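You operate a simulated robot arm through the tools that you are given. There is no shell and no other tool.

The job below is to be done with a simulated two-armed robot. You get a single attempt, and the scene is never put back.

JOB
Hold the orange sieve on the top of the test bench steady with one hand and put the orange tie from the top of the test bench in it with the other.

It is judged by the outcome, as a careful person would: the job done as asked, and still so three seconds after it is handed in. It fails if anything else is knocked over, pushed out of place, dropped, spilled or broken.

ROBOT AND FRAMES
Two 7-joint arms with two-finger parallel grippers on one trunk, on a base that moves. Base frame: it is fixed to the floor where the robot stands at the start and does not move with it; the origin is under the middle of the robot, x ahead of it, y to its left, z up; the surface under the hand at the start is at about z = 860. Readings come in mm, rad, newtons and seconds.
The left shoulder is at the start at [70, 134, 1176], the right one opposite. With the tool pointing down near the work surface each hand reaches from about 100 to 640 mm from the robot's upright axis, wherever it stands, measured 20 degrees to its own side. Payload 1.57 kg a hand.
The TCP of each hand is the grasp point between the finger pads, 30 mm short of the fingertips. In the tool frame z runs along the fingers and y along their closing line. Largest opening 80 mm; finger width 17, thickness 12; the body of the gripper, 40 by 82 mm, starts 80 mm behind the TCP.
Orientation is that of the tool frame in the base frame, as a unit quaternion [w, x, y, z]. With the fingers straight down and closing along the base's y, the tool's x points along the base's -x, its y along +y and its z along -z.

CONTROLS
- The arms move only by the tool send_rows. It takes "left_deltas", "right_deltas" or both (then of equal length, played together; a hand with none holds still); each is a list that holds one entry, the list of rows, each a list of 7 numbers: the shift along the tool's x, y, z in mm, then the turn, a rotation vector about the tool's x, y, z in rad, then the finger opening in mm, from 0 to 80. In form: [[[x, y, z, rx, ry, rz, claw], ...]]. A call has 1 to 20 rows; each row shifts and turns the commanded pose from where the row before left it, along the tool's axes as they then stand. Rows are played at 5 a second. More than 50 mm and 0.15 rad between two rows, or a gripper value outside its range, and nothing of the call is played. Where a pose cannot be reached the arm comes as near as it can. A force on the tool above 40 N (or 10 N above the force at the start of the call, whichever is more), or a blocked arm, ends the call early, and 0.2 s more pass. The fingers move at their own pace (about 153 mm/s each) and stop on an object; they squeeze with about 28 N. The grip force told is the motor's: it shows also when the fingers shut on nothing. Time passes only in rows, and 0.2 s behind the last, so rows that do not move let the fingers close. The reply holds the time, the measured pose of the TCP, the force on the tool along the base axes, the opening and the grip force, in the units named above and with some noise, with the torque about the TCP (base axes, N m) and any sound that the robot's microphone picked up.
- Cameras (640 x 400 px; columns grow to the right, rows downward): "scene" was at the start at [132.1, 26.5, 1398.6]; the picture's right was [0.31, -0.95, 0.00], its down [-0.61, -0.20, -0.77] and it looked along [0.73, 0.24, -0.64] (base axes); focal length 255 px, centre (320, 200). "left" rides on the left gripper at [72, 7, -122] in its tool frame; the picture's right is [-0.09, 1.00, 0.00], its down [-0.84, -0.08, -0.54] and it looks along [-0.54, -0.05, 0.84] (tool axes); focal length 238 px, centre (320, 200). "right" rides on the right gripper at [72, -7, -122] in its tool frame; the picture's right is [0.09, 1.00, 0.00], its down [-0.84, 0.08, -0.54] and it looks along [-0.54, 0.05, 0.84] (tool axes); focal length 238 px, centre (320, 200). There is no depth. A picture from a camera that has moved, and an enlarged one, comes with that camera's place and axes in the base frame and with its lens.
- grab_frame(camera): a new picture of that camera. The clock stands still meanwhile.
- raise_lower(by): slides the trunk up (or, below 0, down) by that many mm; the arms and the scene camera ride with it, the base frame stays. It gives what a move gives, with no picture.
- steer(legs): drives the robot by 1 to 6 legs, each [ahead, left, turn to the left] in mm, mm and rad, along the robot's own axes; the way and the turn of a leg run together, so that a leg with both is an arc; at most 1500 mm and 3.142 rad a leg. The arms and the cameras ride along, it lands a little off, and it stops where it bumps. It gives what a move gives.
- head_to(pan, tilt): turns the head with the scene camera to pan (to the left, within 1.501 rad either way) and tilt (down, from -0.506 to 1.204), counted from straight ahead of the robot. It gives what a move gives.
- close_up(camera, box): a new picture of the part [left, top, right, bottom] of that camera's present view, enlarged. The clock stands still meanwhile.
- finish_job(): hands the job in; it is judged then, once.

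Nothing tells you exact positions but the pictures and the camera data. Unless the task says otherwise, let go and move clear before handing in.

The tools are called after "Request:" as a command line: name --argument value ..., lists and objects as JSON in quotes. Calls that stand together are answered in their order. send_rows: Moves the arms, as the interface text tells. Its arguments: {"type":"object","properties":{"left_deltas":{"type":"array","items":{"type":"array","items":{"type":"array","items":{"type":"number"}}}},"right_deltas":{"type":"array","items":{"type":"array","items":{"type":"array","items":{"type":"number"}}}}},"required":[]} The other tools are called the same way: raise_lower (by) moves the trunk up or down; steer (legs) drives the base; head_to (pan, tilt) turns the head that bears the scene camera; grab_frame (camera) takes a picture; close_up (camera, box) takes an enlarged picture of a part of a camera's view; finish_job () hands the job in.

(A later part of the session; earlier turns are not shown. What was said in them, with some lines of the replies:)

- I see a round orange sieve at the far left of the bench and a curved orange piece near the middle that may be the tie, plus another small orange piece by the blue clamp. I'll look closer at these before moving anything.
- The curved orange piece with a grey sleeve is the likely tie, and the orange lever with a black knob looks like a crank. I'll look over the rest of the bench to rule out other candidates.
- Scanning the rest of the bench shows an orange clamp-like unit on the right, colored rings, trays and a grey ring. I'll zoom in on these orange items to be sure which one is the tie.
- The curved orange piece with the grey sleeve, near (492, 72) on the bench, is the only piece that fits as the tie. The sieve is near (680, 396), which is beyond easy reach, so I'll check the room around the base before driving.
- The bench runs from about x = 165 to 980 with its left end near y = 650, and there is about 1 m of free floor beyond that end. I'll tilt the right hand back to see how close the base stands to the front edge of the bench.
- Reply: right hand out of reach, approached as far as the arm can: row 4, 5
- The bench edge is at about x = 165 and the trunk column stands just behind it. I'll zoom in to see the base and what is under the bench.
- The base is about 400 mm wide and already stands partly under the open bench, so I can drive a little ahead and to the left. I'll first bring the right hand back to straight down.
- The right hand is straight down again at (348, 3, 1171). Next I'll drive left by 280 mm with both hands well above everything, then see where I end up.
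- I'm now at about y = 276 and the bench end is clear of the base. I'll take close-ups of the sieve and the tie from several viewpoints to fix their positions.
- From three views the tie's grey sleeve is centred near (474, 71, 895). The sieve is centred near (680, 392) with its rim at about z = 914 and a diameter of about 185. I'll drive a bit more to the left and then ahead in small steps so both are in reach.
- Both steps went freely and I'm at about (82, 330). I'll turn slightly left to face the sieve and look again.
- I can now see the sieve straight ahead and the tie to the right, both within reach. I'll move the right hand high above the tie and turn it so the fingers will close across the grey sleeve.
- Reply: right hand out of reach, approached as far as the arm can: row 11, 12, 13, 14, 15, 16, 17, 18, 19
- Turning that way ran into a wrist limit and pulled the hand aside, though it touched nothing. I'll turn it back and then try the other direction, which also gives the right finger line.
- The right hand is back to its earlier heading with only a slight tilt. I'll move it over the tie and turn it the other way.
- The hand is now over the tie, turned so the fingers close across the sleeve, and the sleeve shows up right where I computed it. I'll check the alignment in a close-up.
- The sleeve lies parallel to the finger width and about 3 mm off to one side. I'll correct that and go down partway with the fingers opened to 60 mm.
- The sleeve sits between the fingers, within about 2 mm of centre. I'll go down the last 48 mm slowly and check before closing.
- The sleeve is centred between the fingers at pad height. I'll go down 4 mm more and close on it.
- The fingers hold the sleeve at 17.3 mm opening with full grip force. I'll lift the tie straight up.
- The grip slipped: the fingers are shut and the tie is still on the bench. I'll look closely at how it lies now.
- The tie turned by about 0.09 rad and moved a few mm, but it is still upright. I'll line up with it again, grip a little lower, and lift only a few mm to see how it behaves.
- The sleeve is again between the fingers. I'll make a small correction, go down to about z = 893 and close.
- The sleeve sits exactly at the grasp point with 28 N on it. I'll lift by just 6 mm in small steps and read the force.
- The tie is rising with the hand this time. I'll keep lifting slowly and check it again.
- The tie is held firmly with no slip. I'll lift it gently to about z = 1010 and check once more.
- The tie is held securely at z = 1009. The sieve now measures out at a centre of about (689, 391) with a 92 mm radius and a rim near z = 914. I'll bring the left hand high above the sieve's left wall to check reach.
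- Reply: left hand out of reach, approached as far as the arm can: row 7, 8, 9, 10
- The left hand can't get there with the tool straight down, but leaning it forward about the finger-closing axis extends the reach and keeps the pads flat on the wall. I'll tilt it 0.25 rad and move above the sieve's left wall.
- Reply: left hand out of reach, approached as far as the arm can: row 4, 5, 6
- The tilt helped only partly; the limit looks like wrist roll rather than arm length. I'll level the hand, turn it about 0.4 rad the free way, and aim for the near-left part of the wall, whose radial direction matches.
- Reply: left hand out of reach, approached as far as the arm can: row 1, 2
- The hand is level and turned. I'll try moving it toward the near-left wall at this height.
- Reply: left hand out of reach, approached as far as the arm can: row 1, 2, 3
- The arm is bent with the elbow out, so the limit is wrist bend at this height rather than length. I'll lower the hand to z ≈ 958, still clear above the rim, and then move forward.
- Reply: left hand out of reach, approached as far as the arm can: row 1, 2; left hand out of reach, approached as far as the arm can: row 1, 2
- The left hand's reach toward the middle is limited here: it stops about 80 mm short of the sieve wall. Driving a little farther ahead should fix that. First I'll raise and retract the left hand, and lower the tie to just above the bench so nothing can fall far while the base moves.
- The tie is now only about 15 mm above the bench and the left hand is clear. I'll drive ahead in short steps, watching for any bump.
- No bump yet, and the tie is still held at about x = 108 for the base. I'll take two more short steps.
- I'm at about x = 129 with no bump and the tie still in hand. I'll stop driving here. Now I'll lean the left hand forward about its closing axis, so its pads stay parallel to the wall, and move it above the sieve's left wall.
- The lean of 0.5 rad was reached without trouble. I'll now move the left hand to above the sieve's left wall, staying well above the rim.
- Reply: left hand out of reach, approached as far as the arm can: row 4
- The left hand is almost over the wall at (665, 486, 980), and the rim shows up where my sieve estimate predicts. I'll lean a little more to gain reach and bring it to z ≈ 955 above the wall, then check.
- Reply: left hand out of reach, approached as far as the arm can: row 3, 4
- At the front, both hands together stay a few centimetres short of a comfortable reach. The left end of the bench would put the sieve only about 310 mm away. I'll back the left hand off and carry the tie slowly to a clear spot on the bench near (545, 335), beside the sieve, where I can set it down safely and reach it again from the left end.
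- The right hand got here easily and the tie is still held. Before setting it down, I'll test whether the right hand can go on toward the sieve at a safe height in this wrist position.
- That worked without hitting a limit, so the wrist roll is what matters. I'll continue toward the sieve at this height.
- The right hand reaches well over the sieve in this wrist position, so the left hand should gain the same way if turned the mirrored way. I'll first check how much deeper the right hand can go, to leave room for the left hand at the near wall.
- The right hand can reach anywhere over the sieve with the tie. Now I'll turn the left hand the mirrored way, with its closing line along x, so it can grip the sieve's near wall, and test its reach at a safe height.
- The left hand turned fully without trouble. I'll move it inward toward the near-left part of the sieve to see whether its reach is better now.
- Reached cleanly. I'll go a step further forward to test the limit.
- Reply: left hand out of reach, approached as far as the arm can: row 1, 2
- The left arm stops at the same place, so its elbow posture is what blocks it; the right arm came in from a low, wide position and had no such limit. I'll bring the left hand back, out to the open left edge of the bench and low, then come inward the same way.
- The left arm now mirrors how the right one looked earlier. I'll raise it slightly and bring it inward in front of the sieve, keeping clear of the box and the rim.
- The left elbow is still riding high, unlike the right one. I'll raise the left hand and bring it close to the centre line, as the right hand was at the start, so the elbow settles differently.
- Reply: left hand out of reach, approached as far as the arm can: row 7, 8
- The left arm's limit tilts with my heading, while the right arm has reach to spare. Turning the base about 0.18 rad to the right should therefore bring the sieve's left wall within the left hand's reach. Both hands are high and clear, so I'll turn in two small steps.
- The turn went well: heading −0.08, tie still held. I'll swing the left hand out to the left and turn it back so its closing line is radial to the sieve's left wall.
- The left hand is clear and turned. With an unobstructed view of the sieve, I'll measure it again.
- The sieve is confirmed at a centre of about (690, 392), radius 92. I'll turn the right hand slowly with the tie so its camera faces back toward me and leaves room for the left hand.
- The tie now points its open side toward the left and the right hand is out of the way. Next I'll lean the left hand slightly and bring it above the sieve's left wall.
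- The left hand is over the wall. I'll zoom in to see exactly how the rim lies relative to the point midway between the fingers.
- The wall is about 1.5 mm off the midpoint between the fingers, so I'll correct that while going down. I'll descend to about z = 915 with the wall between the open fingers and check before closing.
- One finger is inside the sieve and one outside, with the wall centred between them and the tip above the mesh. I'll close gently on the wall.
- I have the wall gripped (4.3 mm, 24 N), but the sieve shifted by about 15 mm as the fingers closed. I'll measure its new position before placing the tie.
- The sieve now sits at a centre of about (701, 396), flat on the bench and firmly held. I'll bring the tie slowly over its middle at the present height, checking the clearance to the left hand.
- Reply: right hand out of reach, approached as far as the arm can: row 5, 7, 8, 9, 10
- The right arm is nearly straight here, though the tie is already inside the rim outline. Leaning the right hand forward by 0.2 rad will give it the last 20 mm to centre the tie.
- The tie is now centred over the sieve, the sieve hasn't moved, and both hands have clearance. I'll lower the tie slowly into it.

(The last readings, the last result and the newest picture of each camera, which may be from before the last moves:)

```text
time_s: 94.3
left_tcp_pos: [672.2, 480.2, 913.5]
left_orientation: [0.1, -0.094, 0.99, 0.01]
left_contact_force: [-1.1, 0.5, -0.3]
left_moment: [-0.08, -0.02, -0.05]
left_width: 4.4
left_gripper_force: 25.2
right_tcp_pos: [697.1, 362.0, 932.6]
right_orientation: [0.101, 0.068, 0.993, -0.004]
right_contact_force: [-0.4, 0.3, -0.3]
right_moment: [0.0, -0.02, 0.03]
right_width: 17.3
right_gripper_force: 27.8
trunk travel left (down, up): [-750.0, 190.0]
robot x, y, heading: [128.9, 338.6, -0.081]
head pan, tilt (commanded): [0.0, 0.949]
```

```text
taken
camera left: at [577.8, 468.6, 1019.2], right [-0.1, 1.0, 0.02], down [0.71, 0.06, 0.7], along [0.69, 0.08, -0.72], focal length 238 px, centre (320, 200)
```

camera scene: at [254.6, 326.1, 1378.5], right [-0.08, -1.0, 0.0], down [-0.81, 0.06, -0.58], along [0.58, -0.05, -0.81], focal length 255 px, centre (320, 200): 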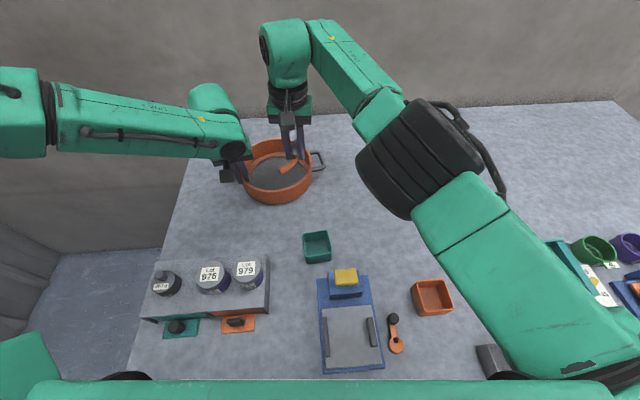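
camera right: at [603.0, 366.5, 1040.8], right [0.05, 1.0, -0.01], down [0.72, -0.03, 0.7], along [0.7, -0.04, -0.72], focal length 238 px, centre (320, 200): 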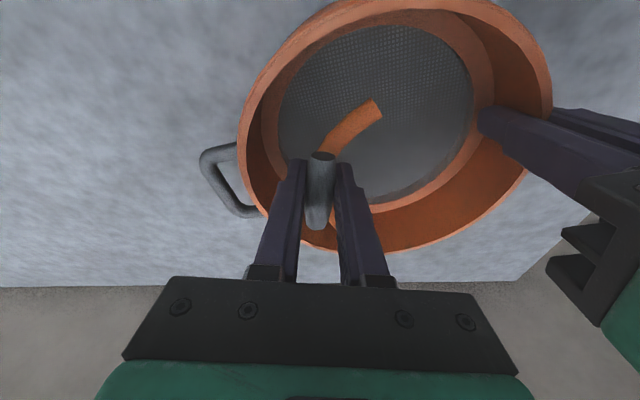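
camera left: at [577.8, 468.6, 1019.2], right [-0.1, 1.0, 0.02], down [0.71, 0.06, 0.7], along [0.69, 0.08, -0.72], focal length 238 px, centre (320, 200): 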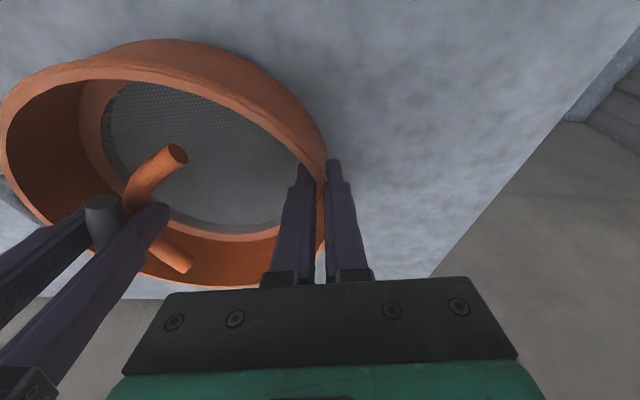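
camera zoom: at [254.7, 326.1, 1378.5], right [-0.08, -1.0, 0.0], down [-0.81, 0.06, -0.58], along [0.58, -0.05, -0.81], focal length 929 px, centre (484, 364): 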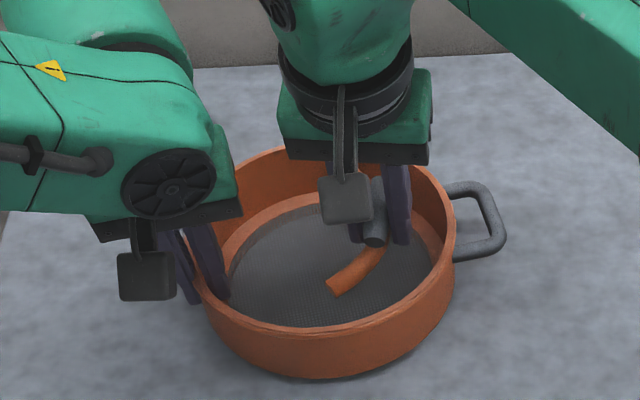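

The tie is inside the sieve just above the mesh and everything is steady. I'll lower it the last bit in small steps until it just touches.

Request:
send_rows --right_deltas '[[[0.8, 0, 4, 0, 0, 0, 0], [0.8, 0, 4, 0, 0, 0, 0], [0.6, 0, 3, 0, 0, 0, 0], [0, 0, 0, 0, 0, 0, 0]]]'

Request:
close_up --camera "scene" --box '[215, 100, 335, 210]'

Request:
close_up --camera "left" --box '[0, 20, 340, 300]'

```text
time_s: 95.3
left_tcp_pos: [674.1, 479.6, 914.0]
left_orientation: [0.101, -0.093, 0.99, 0.009]
left_contact_force: [0.7, -0.2, 0.3]
left_moment: [-0.12, 0.03, 0.01]
left_width: 4.6
left_gripper_force: 25.6
right_tcp_pos: [697.5, 361.7, 923.7]
right_orientation: [0.099, 0.068, 0.993, -0.003]
right_contact_force: [0.3, 0.1, -0.6]
right_moment: [0.0, -0.02, -0.02]
right_width: 17.3
right_gripper_force: 28.3
trunk travel left (down, up): [-750.0, 190.0]
robot x, y, heading: [132.7, 335.8, -0.085]
head pan, tilt (commanded): [0.0, 0.949]
```

```text
3.64 times, centred on (275, 155) of scene
camera zoom: at [254.7, 326.1, 1378.5], right [-0.08, -1.0, 0.0], down [-0.81, 0.06, -0.58], along [0.58, -0.05, -0.81], focal length 929 px, centre (484, 364)
```

zoom: 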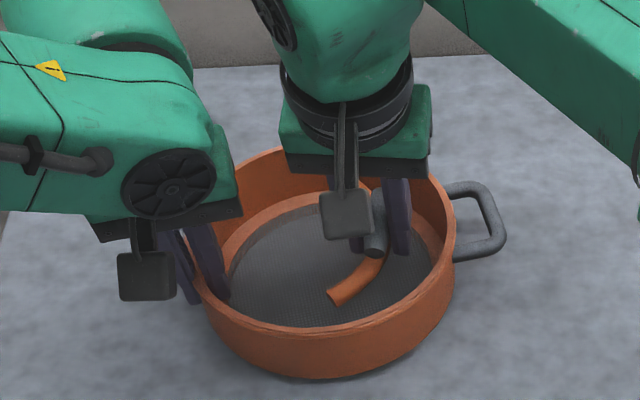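

```text
1.43 times, centred on (170, 160) of left
camera zoom: at [577.8, 468.6, 1019.2], right [-0.1, 1.0, 0.02], down [0.71, 0.06, 0.7], along [0.69, 0.08, -0.72], focal length 340 px, centre (534, 257)
```

zoom: 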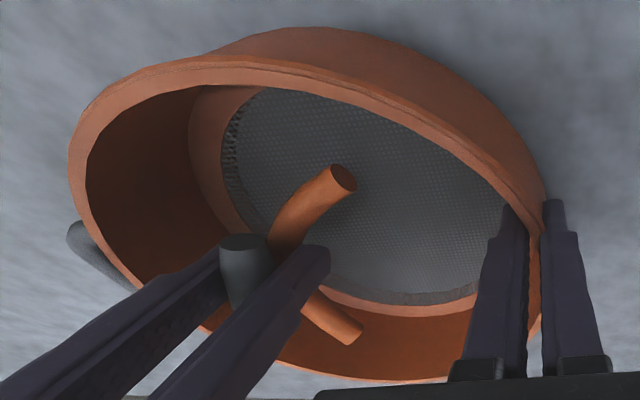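

The tie's near end is now a few millimetres above the mesh. I'll lower another 8 mm in 2 mm steps while watching the force.

Request:
send_rows --right_deltas '[[[0.4, 0, 2, 0, 0, 0, 0], [0.4, 0, 2, 0, 0, 0, 0], [0.4, 0, 2, 0, 0, 0, 0], [0.4, 0, 2, 0, 0, 0, 0], [0, 0, 0, 0, 0, 0, 0]]]'

Request:
close_up --camera "left" --box '[0, 20, 340, 300]'

```text
time_s: 96.5
left_tcp_pos: [673.1, 480.3, 913.7]
left_orientation: [0.101, -0.094, 0.99, 0.01]
left_contact_force: [-0.4, 0.8, 0.2]
left_moment: [-0.11, -0.02, -0.06]
left_width: 4.3
left_gripper_force: 25.3
right_tcp_pos: [697.7, 362.5, 916.5]
right_orientation: [0.1, 0.069, 0.993, -0.004]
right_contact_force: [0.4, 0.5, -1.1]
right_moment: [0.0, 0.04, 0.03]
right_width: 17.4
right_gripper_force: 27.9
trunk travel left (down, up): [-750.0, 190.0]
robot x, y, heading: [128.9, 336.5, -0.082]
head pan, tilt (commanded): [0.0, 0.949]
```

```text
1.43 times, centred on (170, 160) of left
camera zoom: at [577.8, 468.6, 1019.2], right [-0.1, 1.0, 0.02], down [0.71, 0.06, 0.7], along [0.69, 0.08, -0.72], focal length 340 px, centre (534, 257)
```

zoom: 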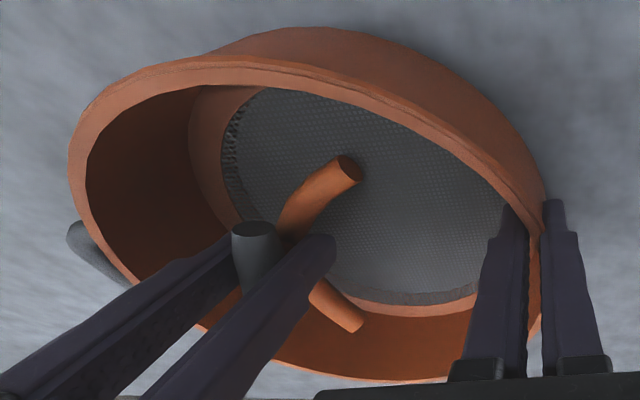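

No contact yet. I'll keep lowering in 2 mm steps; the finger tips still have room above the mesh.

Request:
send_rows --right_deltas '[[[0.4, 0, 2, 0, 0, 0, 0], [0.4, 0, 2, 0, 0, 0, 0], [0.4, 0, 2, 0, 0, 0, 0], [0, 0, 0, 0, 0, 0, 0]]]'

Request:
close_up --camera "left" --box '[0, 20, 340, 300]'

Request:
close_up --camera "scene" --box '[215, 100, 335, 210]'

```text
time_s: 97.5
left_tcp_pos: [671.7, 480.3, 915.3]
left_orientation: [0.1, -0.095, 0.99, 0.01]
left_contact_force: [1.1, 3.8, -6.2]
left_moment: [0.08, -0.56, 0.25]
left_width: 4.9
left_gripper_force: 25.2
right_tcp_pos: [697.1, 361.2, 910.4]
right_orientation: [0.1, 0.069, 0.993, -0.003]
right_contact_force: [3.3, -5.9, 19.4]
right_moment: [0.37, 0.59, 0.1]
right_width: 17.6
right_gripper_force: 28.1
trunk travel left (down, up): [-750.0, 190.0]
robot x, y, heading: [131.1, 333.4, -0.084]
head pan, tilt (commanded): [0.0, 0.949]
```

```text
1.43 times, centred on (170, 160) of left
camera zoom: at [576.9, 468.4, 1019.4], right [-0.1, 0.99, 0.02], down [0.71, 0.06, 0.7], along [0.69, 0.08, -0.72], focal length 340 px, centre (534, 257)
```

zoom: 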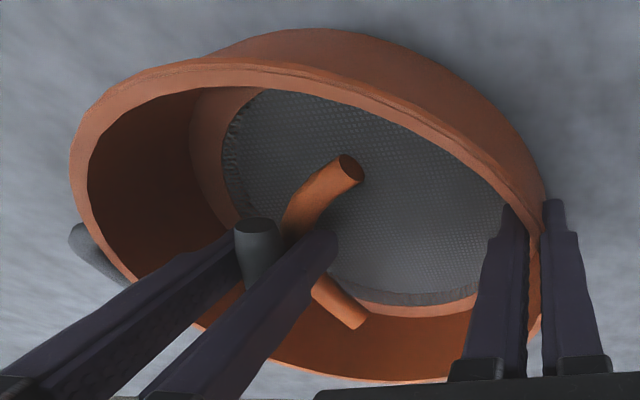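

```text
3.64 times, centred on (275, 155) of scene
camera zoom: at [253.6, 325.3, 1378.7], right [-0.08, -1.0, 0.0], down [-0.81, 0.07, -0.58], along [0.58, -0.05, -0.81], focal length 929 px, centre (484, 364)
```

zoom: 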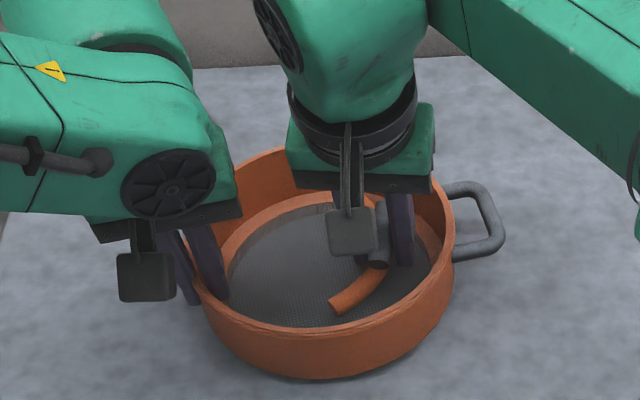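

The tie has touched down: the right hand reads 19 N upward. I'll ease up 2 mm to take off the pressure before letting go.

Request:
send_rows --right_deltas '[[[-0.3, 0, -1.5, 0, 0, 0, 0], [-0.2, 0, -1, 0, 0, 0, 0], [0, 0, 0, 0, 0, 0, 0]]]'

```text
time_s: 98.3
left_tcp_pos: [672.8, 481.0, 914.6]
left_orientation: [0.1, -0.093, 0.991, 0.009]
left_contact_force: [-0.3, 0.8, -0.3]
left_moment: [0.04, 0.18, -0.12]
left_width: 4.5
left_gripper_force: 25.1
right_tcp_pos: [697.8, 362.7, 911.9]
right_orientation: [0.099, 0.068, 0.993, -0.004]
right_contact_force: [-0.2, 0.5, 0.1]
right_moment: [0.0, 0.03, 0.01]
right_width: 17.3
right_gripper_force: 27.8
trunk travel left (down, up): [-750.0, 190.0]
robot x, y, heading: [130.9, 335.2, -0.074]
head pan, tilt (commanded): [0.0, 0.949]
```

The pressure is off and the tie hangs just above the mesh. I'll open the right fingers gradually while the left hand keeps holding the sieve.

Request:
send_rows --right_deltas '[[[0, 0, 0, 0, 0, 0, 20], [0, 0, 0, 0, 0, 0, 26], [0, 0, 0, 0, 0, 0, 34], [0, 0, 0, 0, 0, 0, 42], [0, 0, 0, 0, 0, 0, 42]]]'

Request:
close_up --camera "left" --box '[0, 20, 340, 300]'

Request:
grab_frame --camera "right"

```text
time_s: 99.5
left_tcp_pos: [673.4, 480.4, 914.2]
left_orientation: [0.1, -0.094, 0.99, 0.01]
left_contact_force: [-0.2, -0.2, 0.6]
left_moment: [-0.1, 0.21, 0.0]
left_width: 4.7
left_gripper_force: 25.0
right_tcp_pos: [697.8, 361.9, 912.5]
right_orientation: [0.1, 0.068, 0.993, -0.002]
right_contact_force: [0.1, -1.3, 0.0]
right_moment: [0.03, -0.01, -0.01]
right_width: 42.0
right_gripper_force: 0.1
trunk travel left (down, up): [-750.0, 190.0]
robot x, y, heading: [130.3, 334.8, -0.085]
head pan, tilt (commanded): [0.0, 0.949]
```

```text
1.43 times, centred on (170, 160) of left
camera zoom: at [577.9, 468.5, 1019.3], right [-0.1, 1.0, 0.02], down [0.71, 0.06, 0.7], along [0.69, 0.08, -0.72], focal length 340 px, centre (534, 257)
```

zoom: 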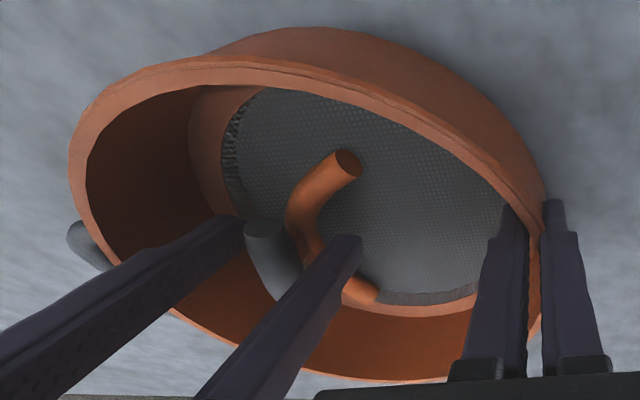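

```text
taken
camera right: at [603.6, 366.4, 1018.8], right [0.05, 1.0, -0.01], down [0.72, -0.03, 0.7], along [0.7, -0.04, -0.72], focal length 238 px, centre (320, 200)
```

right: 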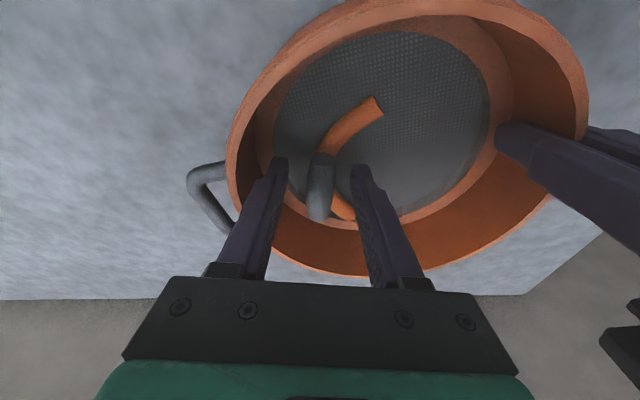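

The tie is released and lies on the mesh, with the fingers clear of it on both sides. I'll lift the right hand straight up out of the sieve.

Request:
send_rows --right_deltas '[[[-1, 0, -5, 0, 0, 0, 42], [-2, 0, -10, 0, 0, 0, 42], [-2.8, 0, -14, 0, 0, 0, 42], [-3.6, 0, -18, 0, 0, 0, 42], [-4, 0, -20, 0, 0, 0, 42], [-4, 0, -20, 0, 0, 0, 42], [-3, 0, -15, 0, 0, 0, 42], [0, 0, 0, 0, 0, 0, 42]]]'

Request:
grab_frame --camera "right"

Request:
grab_frame --camera "scene"

```text
time_s: 101.3
left_tcp_pos: [672.3, 480.7, 914.4]
left_orientation: [0.101, -0.093, 0.991, 0.01]
left_contact_force: [-0.8, -0.7, 0.2]
left_moment: [-0.1, 0.0, 0.04]
left_width: 4.4
left_gripper_force: 25.1
right_tcp_pos: [695.8, 360.8, 1015.5]
right_orientation: [0.1, 0.068, 0.993, -0.004]
right_contact_force: [0.2, -0.1, 0.3]
right_moment: [-0.01, 0.04, 0.0]
right_width: 42.2
right_gripper_force: 0.1
trunk travel left (down, up): [-750.0, 190.0]
robot x, y, heading: [132.5, 336.0, -0.079]
head pan, tilt (commanded): [0.0, 0.949]
```

```text
taken
camera right: at [601.8, 366.8, 1122.0], right [0.05, 1.0, -0.01], down [0.72, -0.03, 0.7], along [0.7, -0.04, -0.72], focal length 238 px, centre (320, 200)
```

right: 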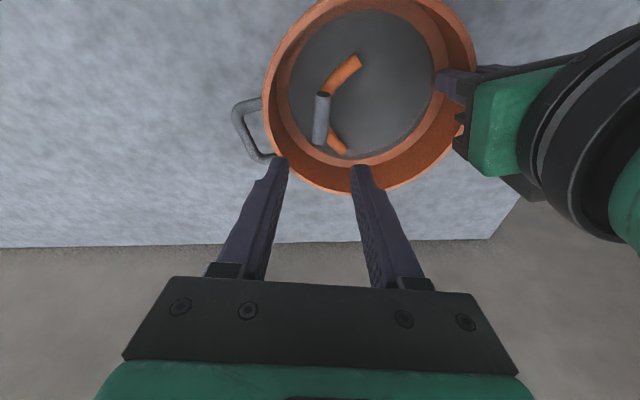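

```text
taken
camera scene: at [254.7, 325.9, 1378.5], right [-0.08, -1.0, 0.0], down [-0.81, 0.07, -0.58], along [0.58, -0.05, -0.81], focal length 255 px, centre (320, 200)
```

scene: 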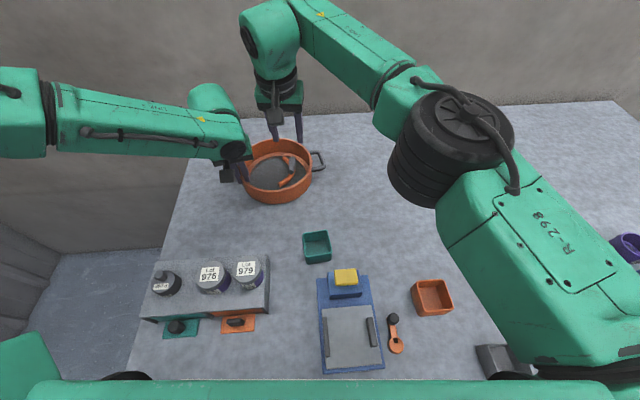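

The tie lies in the sieve on the mesh. Now I'll move the right hand aside, and gently open the left hand to let go of the sieve wall.

Request:
send_rows --left_deltas '[[[0, 0, 0, 0, 0, 0, 8], [0, 0, 0, 0, 0, 0, 14], [0, 0, 0, 0, 0, 0, 24], [0, 0, 0, 0, 0, 0, 40], [0, 0, 0, 0, 0, 0, 60], [0, 0, 0, 0, 0, 0, 60]]]' --right_deltas '[[[0, -8, -2, 0, 0, 0, 42], [0, -14, -4, 0, 0, 0, 42], [0, -18, -5, 0, 0, 0, 42], [0, -18, -5, 0, 0, 0, 42], [0, -14, -4, 0, 0, 0, 42], [0, -8, -2, 0, 0, 0, 42]]]'

Request:
grab_frame --camera "left"

Request:
grab_frame --camera "scene"

```text
time_s: 102.7
left_tcp_pos: [672.6, 479.5, 914.2]
left_orientation: [0.1, -0.093, 0.991, 0.011]
left_contact_force: [0.2, 0.1, -0.1]
left_moment: [-0.03, -0.04, 0.0]
left_width: 59.9
left_gripper_force: 0.0
right_tcp_pos: [682.4, 283.4, 1037.1]
right_orientation: [0.101, 0.068, 0.993, -0.002]
right_contact_force: [-1.1, 0.0, -0.9]
right_moment: [0.01, -0.01, -0.03]
right_width: 42.3
right_gripper_force: 0.0
trunk travel left (down, up): [-750.0, 190.0]
robot x, y, heading: [129.4, 335.5, -0.084]
head pan, tilt (commanded): [0.0, 0.949]
```

```text
taken
camera left: at [577.8, 468.3, 1019.3], right [-0.1, 1.0, 0.02], down [0.71, 0.06, 0.7], along [0.69, 0.08, -0.72], focal length 238 px, centre (320, 200)
```

left: 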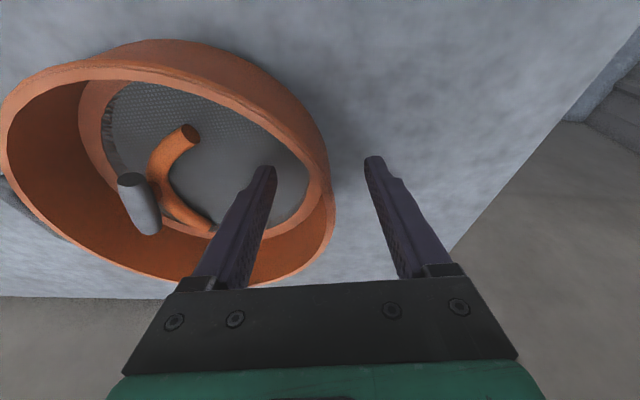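

```text
taken
camera scene: at [254.7, 325.6, 1378.5], right [-0.08, -1.0, 0.0], down [-0.81, 0.07, -0.58], along [0.58, -0.05, -0.81], focal length 255 px, centre (320, 200)
```

scene: 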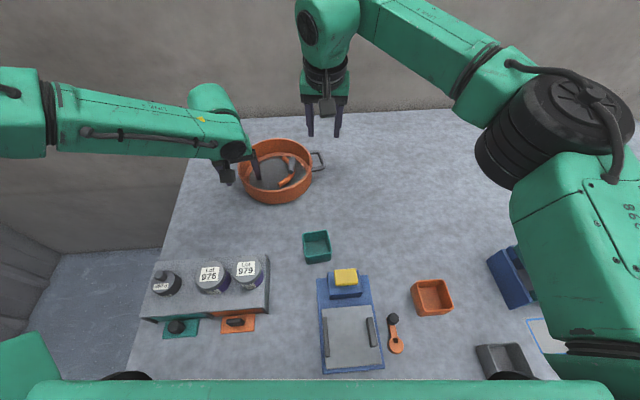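

The left fingers are open on both sides of the wall and the sieve stands with the tie in it. I'll lift the left hand straight up and away.

Request:
send_rows --left_deltas '[[[-1, 0, -5, 0, 0, 0, 60], [-2, 0, -10, 0, 0, 0, 60], [-3, 0, -15, 0, 0, 0, 60], [-4, 0, -20, 0, 0, 0, 60], [-4, 0, -20, 0, 0, 0, 60], [-4, 0, -20, 0, 0, 0, 60], [10, 20, -15, 0, 0, 0, 60], [10, 20, -15, 0, 0, 0, 60], [10, 20, -10, 0, 0, 0, 60], [10, 20, 0, 0, 0, 0, 60]]]'

Request:
grab_frame --camera "scene"

Request:
close_up --camera "scene" --box '[225, 120, 345, 210]'

Request:
grab_frame --camera "right"

```text
time_s: 104.9
left_tcp_pos: [610.2, 553.1, 1036.2]
left_orientation: [0.1, -0.093, 0.991, 0.01]
left_contact_force: [-0.4, 0.4, -0.2]
left_moment: [0.0, -0.04, 0.0]
left_width: 60.1
left_gripper_force: 0.0
right_tcp_pos: [680.8, 285.2, 1037.7]
right_orientation: [0.1, 0.068, 0.993, -0.004]
right_contact_force: [-0.1, -1.2, -0.4]
right_moment: [0.0, 0.0, 0.01]
right_width: 41.9
right_gripper_force: 0.1
trunk travel left (down, up): [-750.0, 190.0]
robot x, y, heading: [129.6, 331.7, -0.084]
head pan, tilt (commanded): [0.0, 0.949]
```

```text
taken
camera scene: at [253.9, 327.3, 1378.6], right [-0.08, -1.0, 0.0], down [-0.81, 0.06, -0.58], along [0.58, -0.05, -0.81], focal length 255 px, centre (320, 200)
```

scene: 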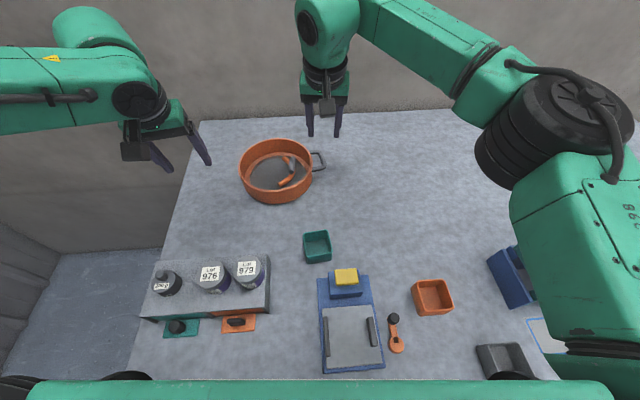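

```text
4.44 times, centred on (285, 165) of scene
camera zoom: at [253.9, 327.3, 1378.6], right [-0.08, -1.0, 0.0], down [-0.81, 0.06, -0.58], along [0.58, -0.05, -0.81], focal length 1135 px, centre (476, 356)
```

zoom: 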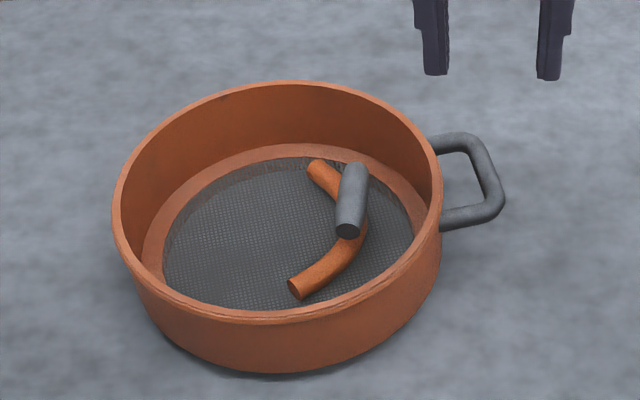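

```text
taken
camera right: at [586.9, 289.6, 1143.6], right [0.05, 1.0, -0.01], down [0.72, -0.03, 0.7], along [0.7, -0.04, -0.72], focal length 238 px, centre (320, 200)
```

right: 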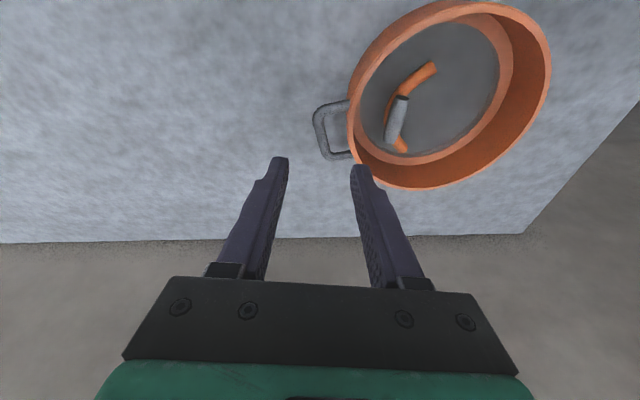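

The tie rests flat on the mesh inside the sieve and both hands are clear. I'll take one look over the rest of the bench to confirm nothing else was disturbed.

Request:
head_to --pan -0.6 --tilt 0.9

Request:
grab_frame --camera "scene"

Request:
head_to --pan 0.2 --tilt 1.0

Request:
grab_frame --camera "scene"

```text
time_s: 105.9
left_tcp_pos: [611.3, 549.7, 1037.5]
left_orientation: [0.101, -0.093, 0.991, 0.01]
left_contact_force: [0.2, 0.3, -0.3]
left_moment: [-0.03, 0.0, -0.03]
left_width: 59.8
left_gripper_force: 0.0
right_tcp_pos: [682.5, 283.4, 1036.9]
right_orientation: [0.099, 0.069, 0.993, -0.004]
right_contact_force: [0.7, 0.7, 0.2]
right_moment: [-0.03, 0.01, -0.02]
right_width: 41.7
right_gripper_force: 0.0
trunk travel left (down, up): [-750.0, 190.0]
robot x, y, heading: [132.8, 339.5, -0.072]
head pan, tilt (commanded): [-0.6, 0.901]
```

```text
taken
camera scene: at [240.9, 284.4, 1382.1], right [-0.63, -0.78, 0.0], down [-0.61, 0.49, -0.62], along [0.48, -0.39, -0.78], focal length 255 px, centre (320, 200)
```

scene: 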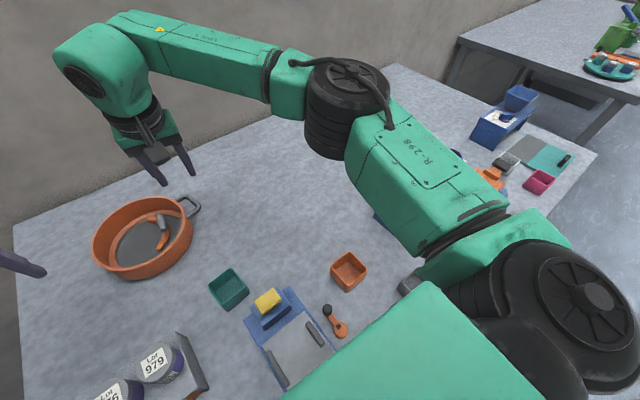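

```text
time_s: 107.0
left_tcp_pos: [610.5, 550.0, 1036.4]
left_orientation: [0.1, -0.093, 0.991, 0.01]
left_contact_force: [0.0, -0.3, -0.3]
left_moment: [0.0, -0.01, 0.03]
left_width: 59.9
left_gripper_force: 0.0
right_tcp_pos: [682.7, 283.2, 1036.5]
right_orientation: [0.099, 0.067, 0.993, -0.002]
right_contact_force: [0.5, -0.4, 0.6]
right_moment: [0.03, 0.03, 0.0]
right_width: 42.1
right_gripper_force: 0.0
trunk travel left (down, up): [-750.0, 190.0]
robot x, y, heading: [132.8, 336.8, -0.083]
head pan, tilt (commanded): [0.201, 1.0]
```

```text
taken
camera scene: at [251.4, 340.1, 1374.9], right [0.12, -0.99, 0.0], down [-0.84, -0.1, -0.54], along [0.54, 0.06, -0.84], focal length 255 px, centre (320, 200)
```

scene: 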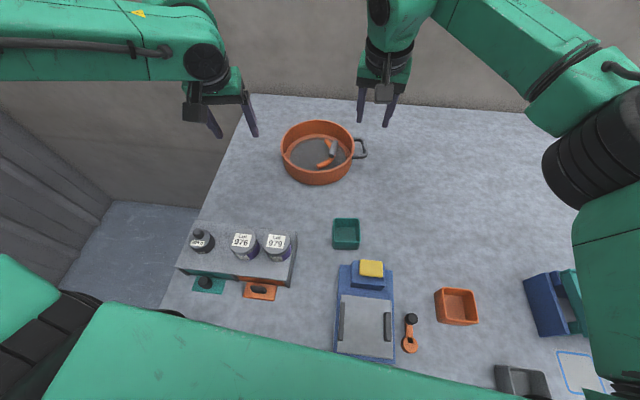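

Every other item I can see is still in its place, the tie lies in the sieve, and both hands are open and clear. I'm handing the job in.

Request:
finish_job

```text
The job is handed in.
```

The orange tie is lying flat on the mesh inside the orange sieve. The left hand held the sieve's wall while the right hand put the tie in. I've handed the job in with both hands let go and moved clear.

- **Sieve moved slightly:** it slid about 15 mm and turned a few degrees when the left fingers closed on its wall. It stayed still after that while the tie went in.
- **First pick-up slipped:** on the first try the tie slid out of the grip and stayed upright on the bench. The second grip held until I let go over the mesh.
- **Identifying the tie:** nothing was labelled, so I took the curved orange piece with the grey sleeve to be the tie. No other orange piece on the bench fitted.
- **Other items:** nothing else I could see afterwards had moved. The right arm hid part of the right-hand side of the bench in that last look.
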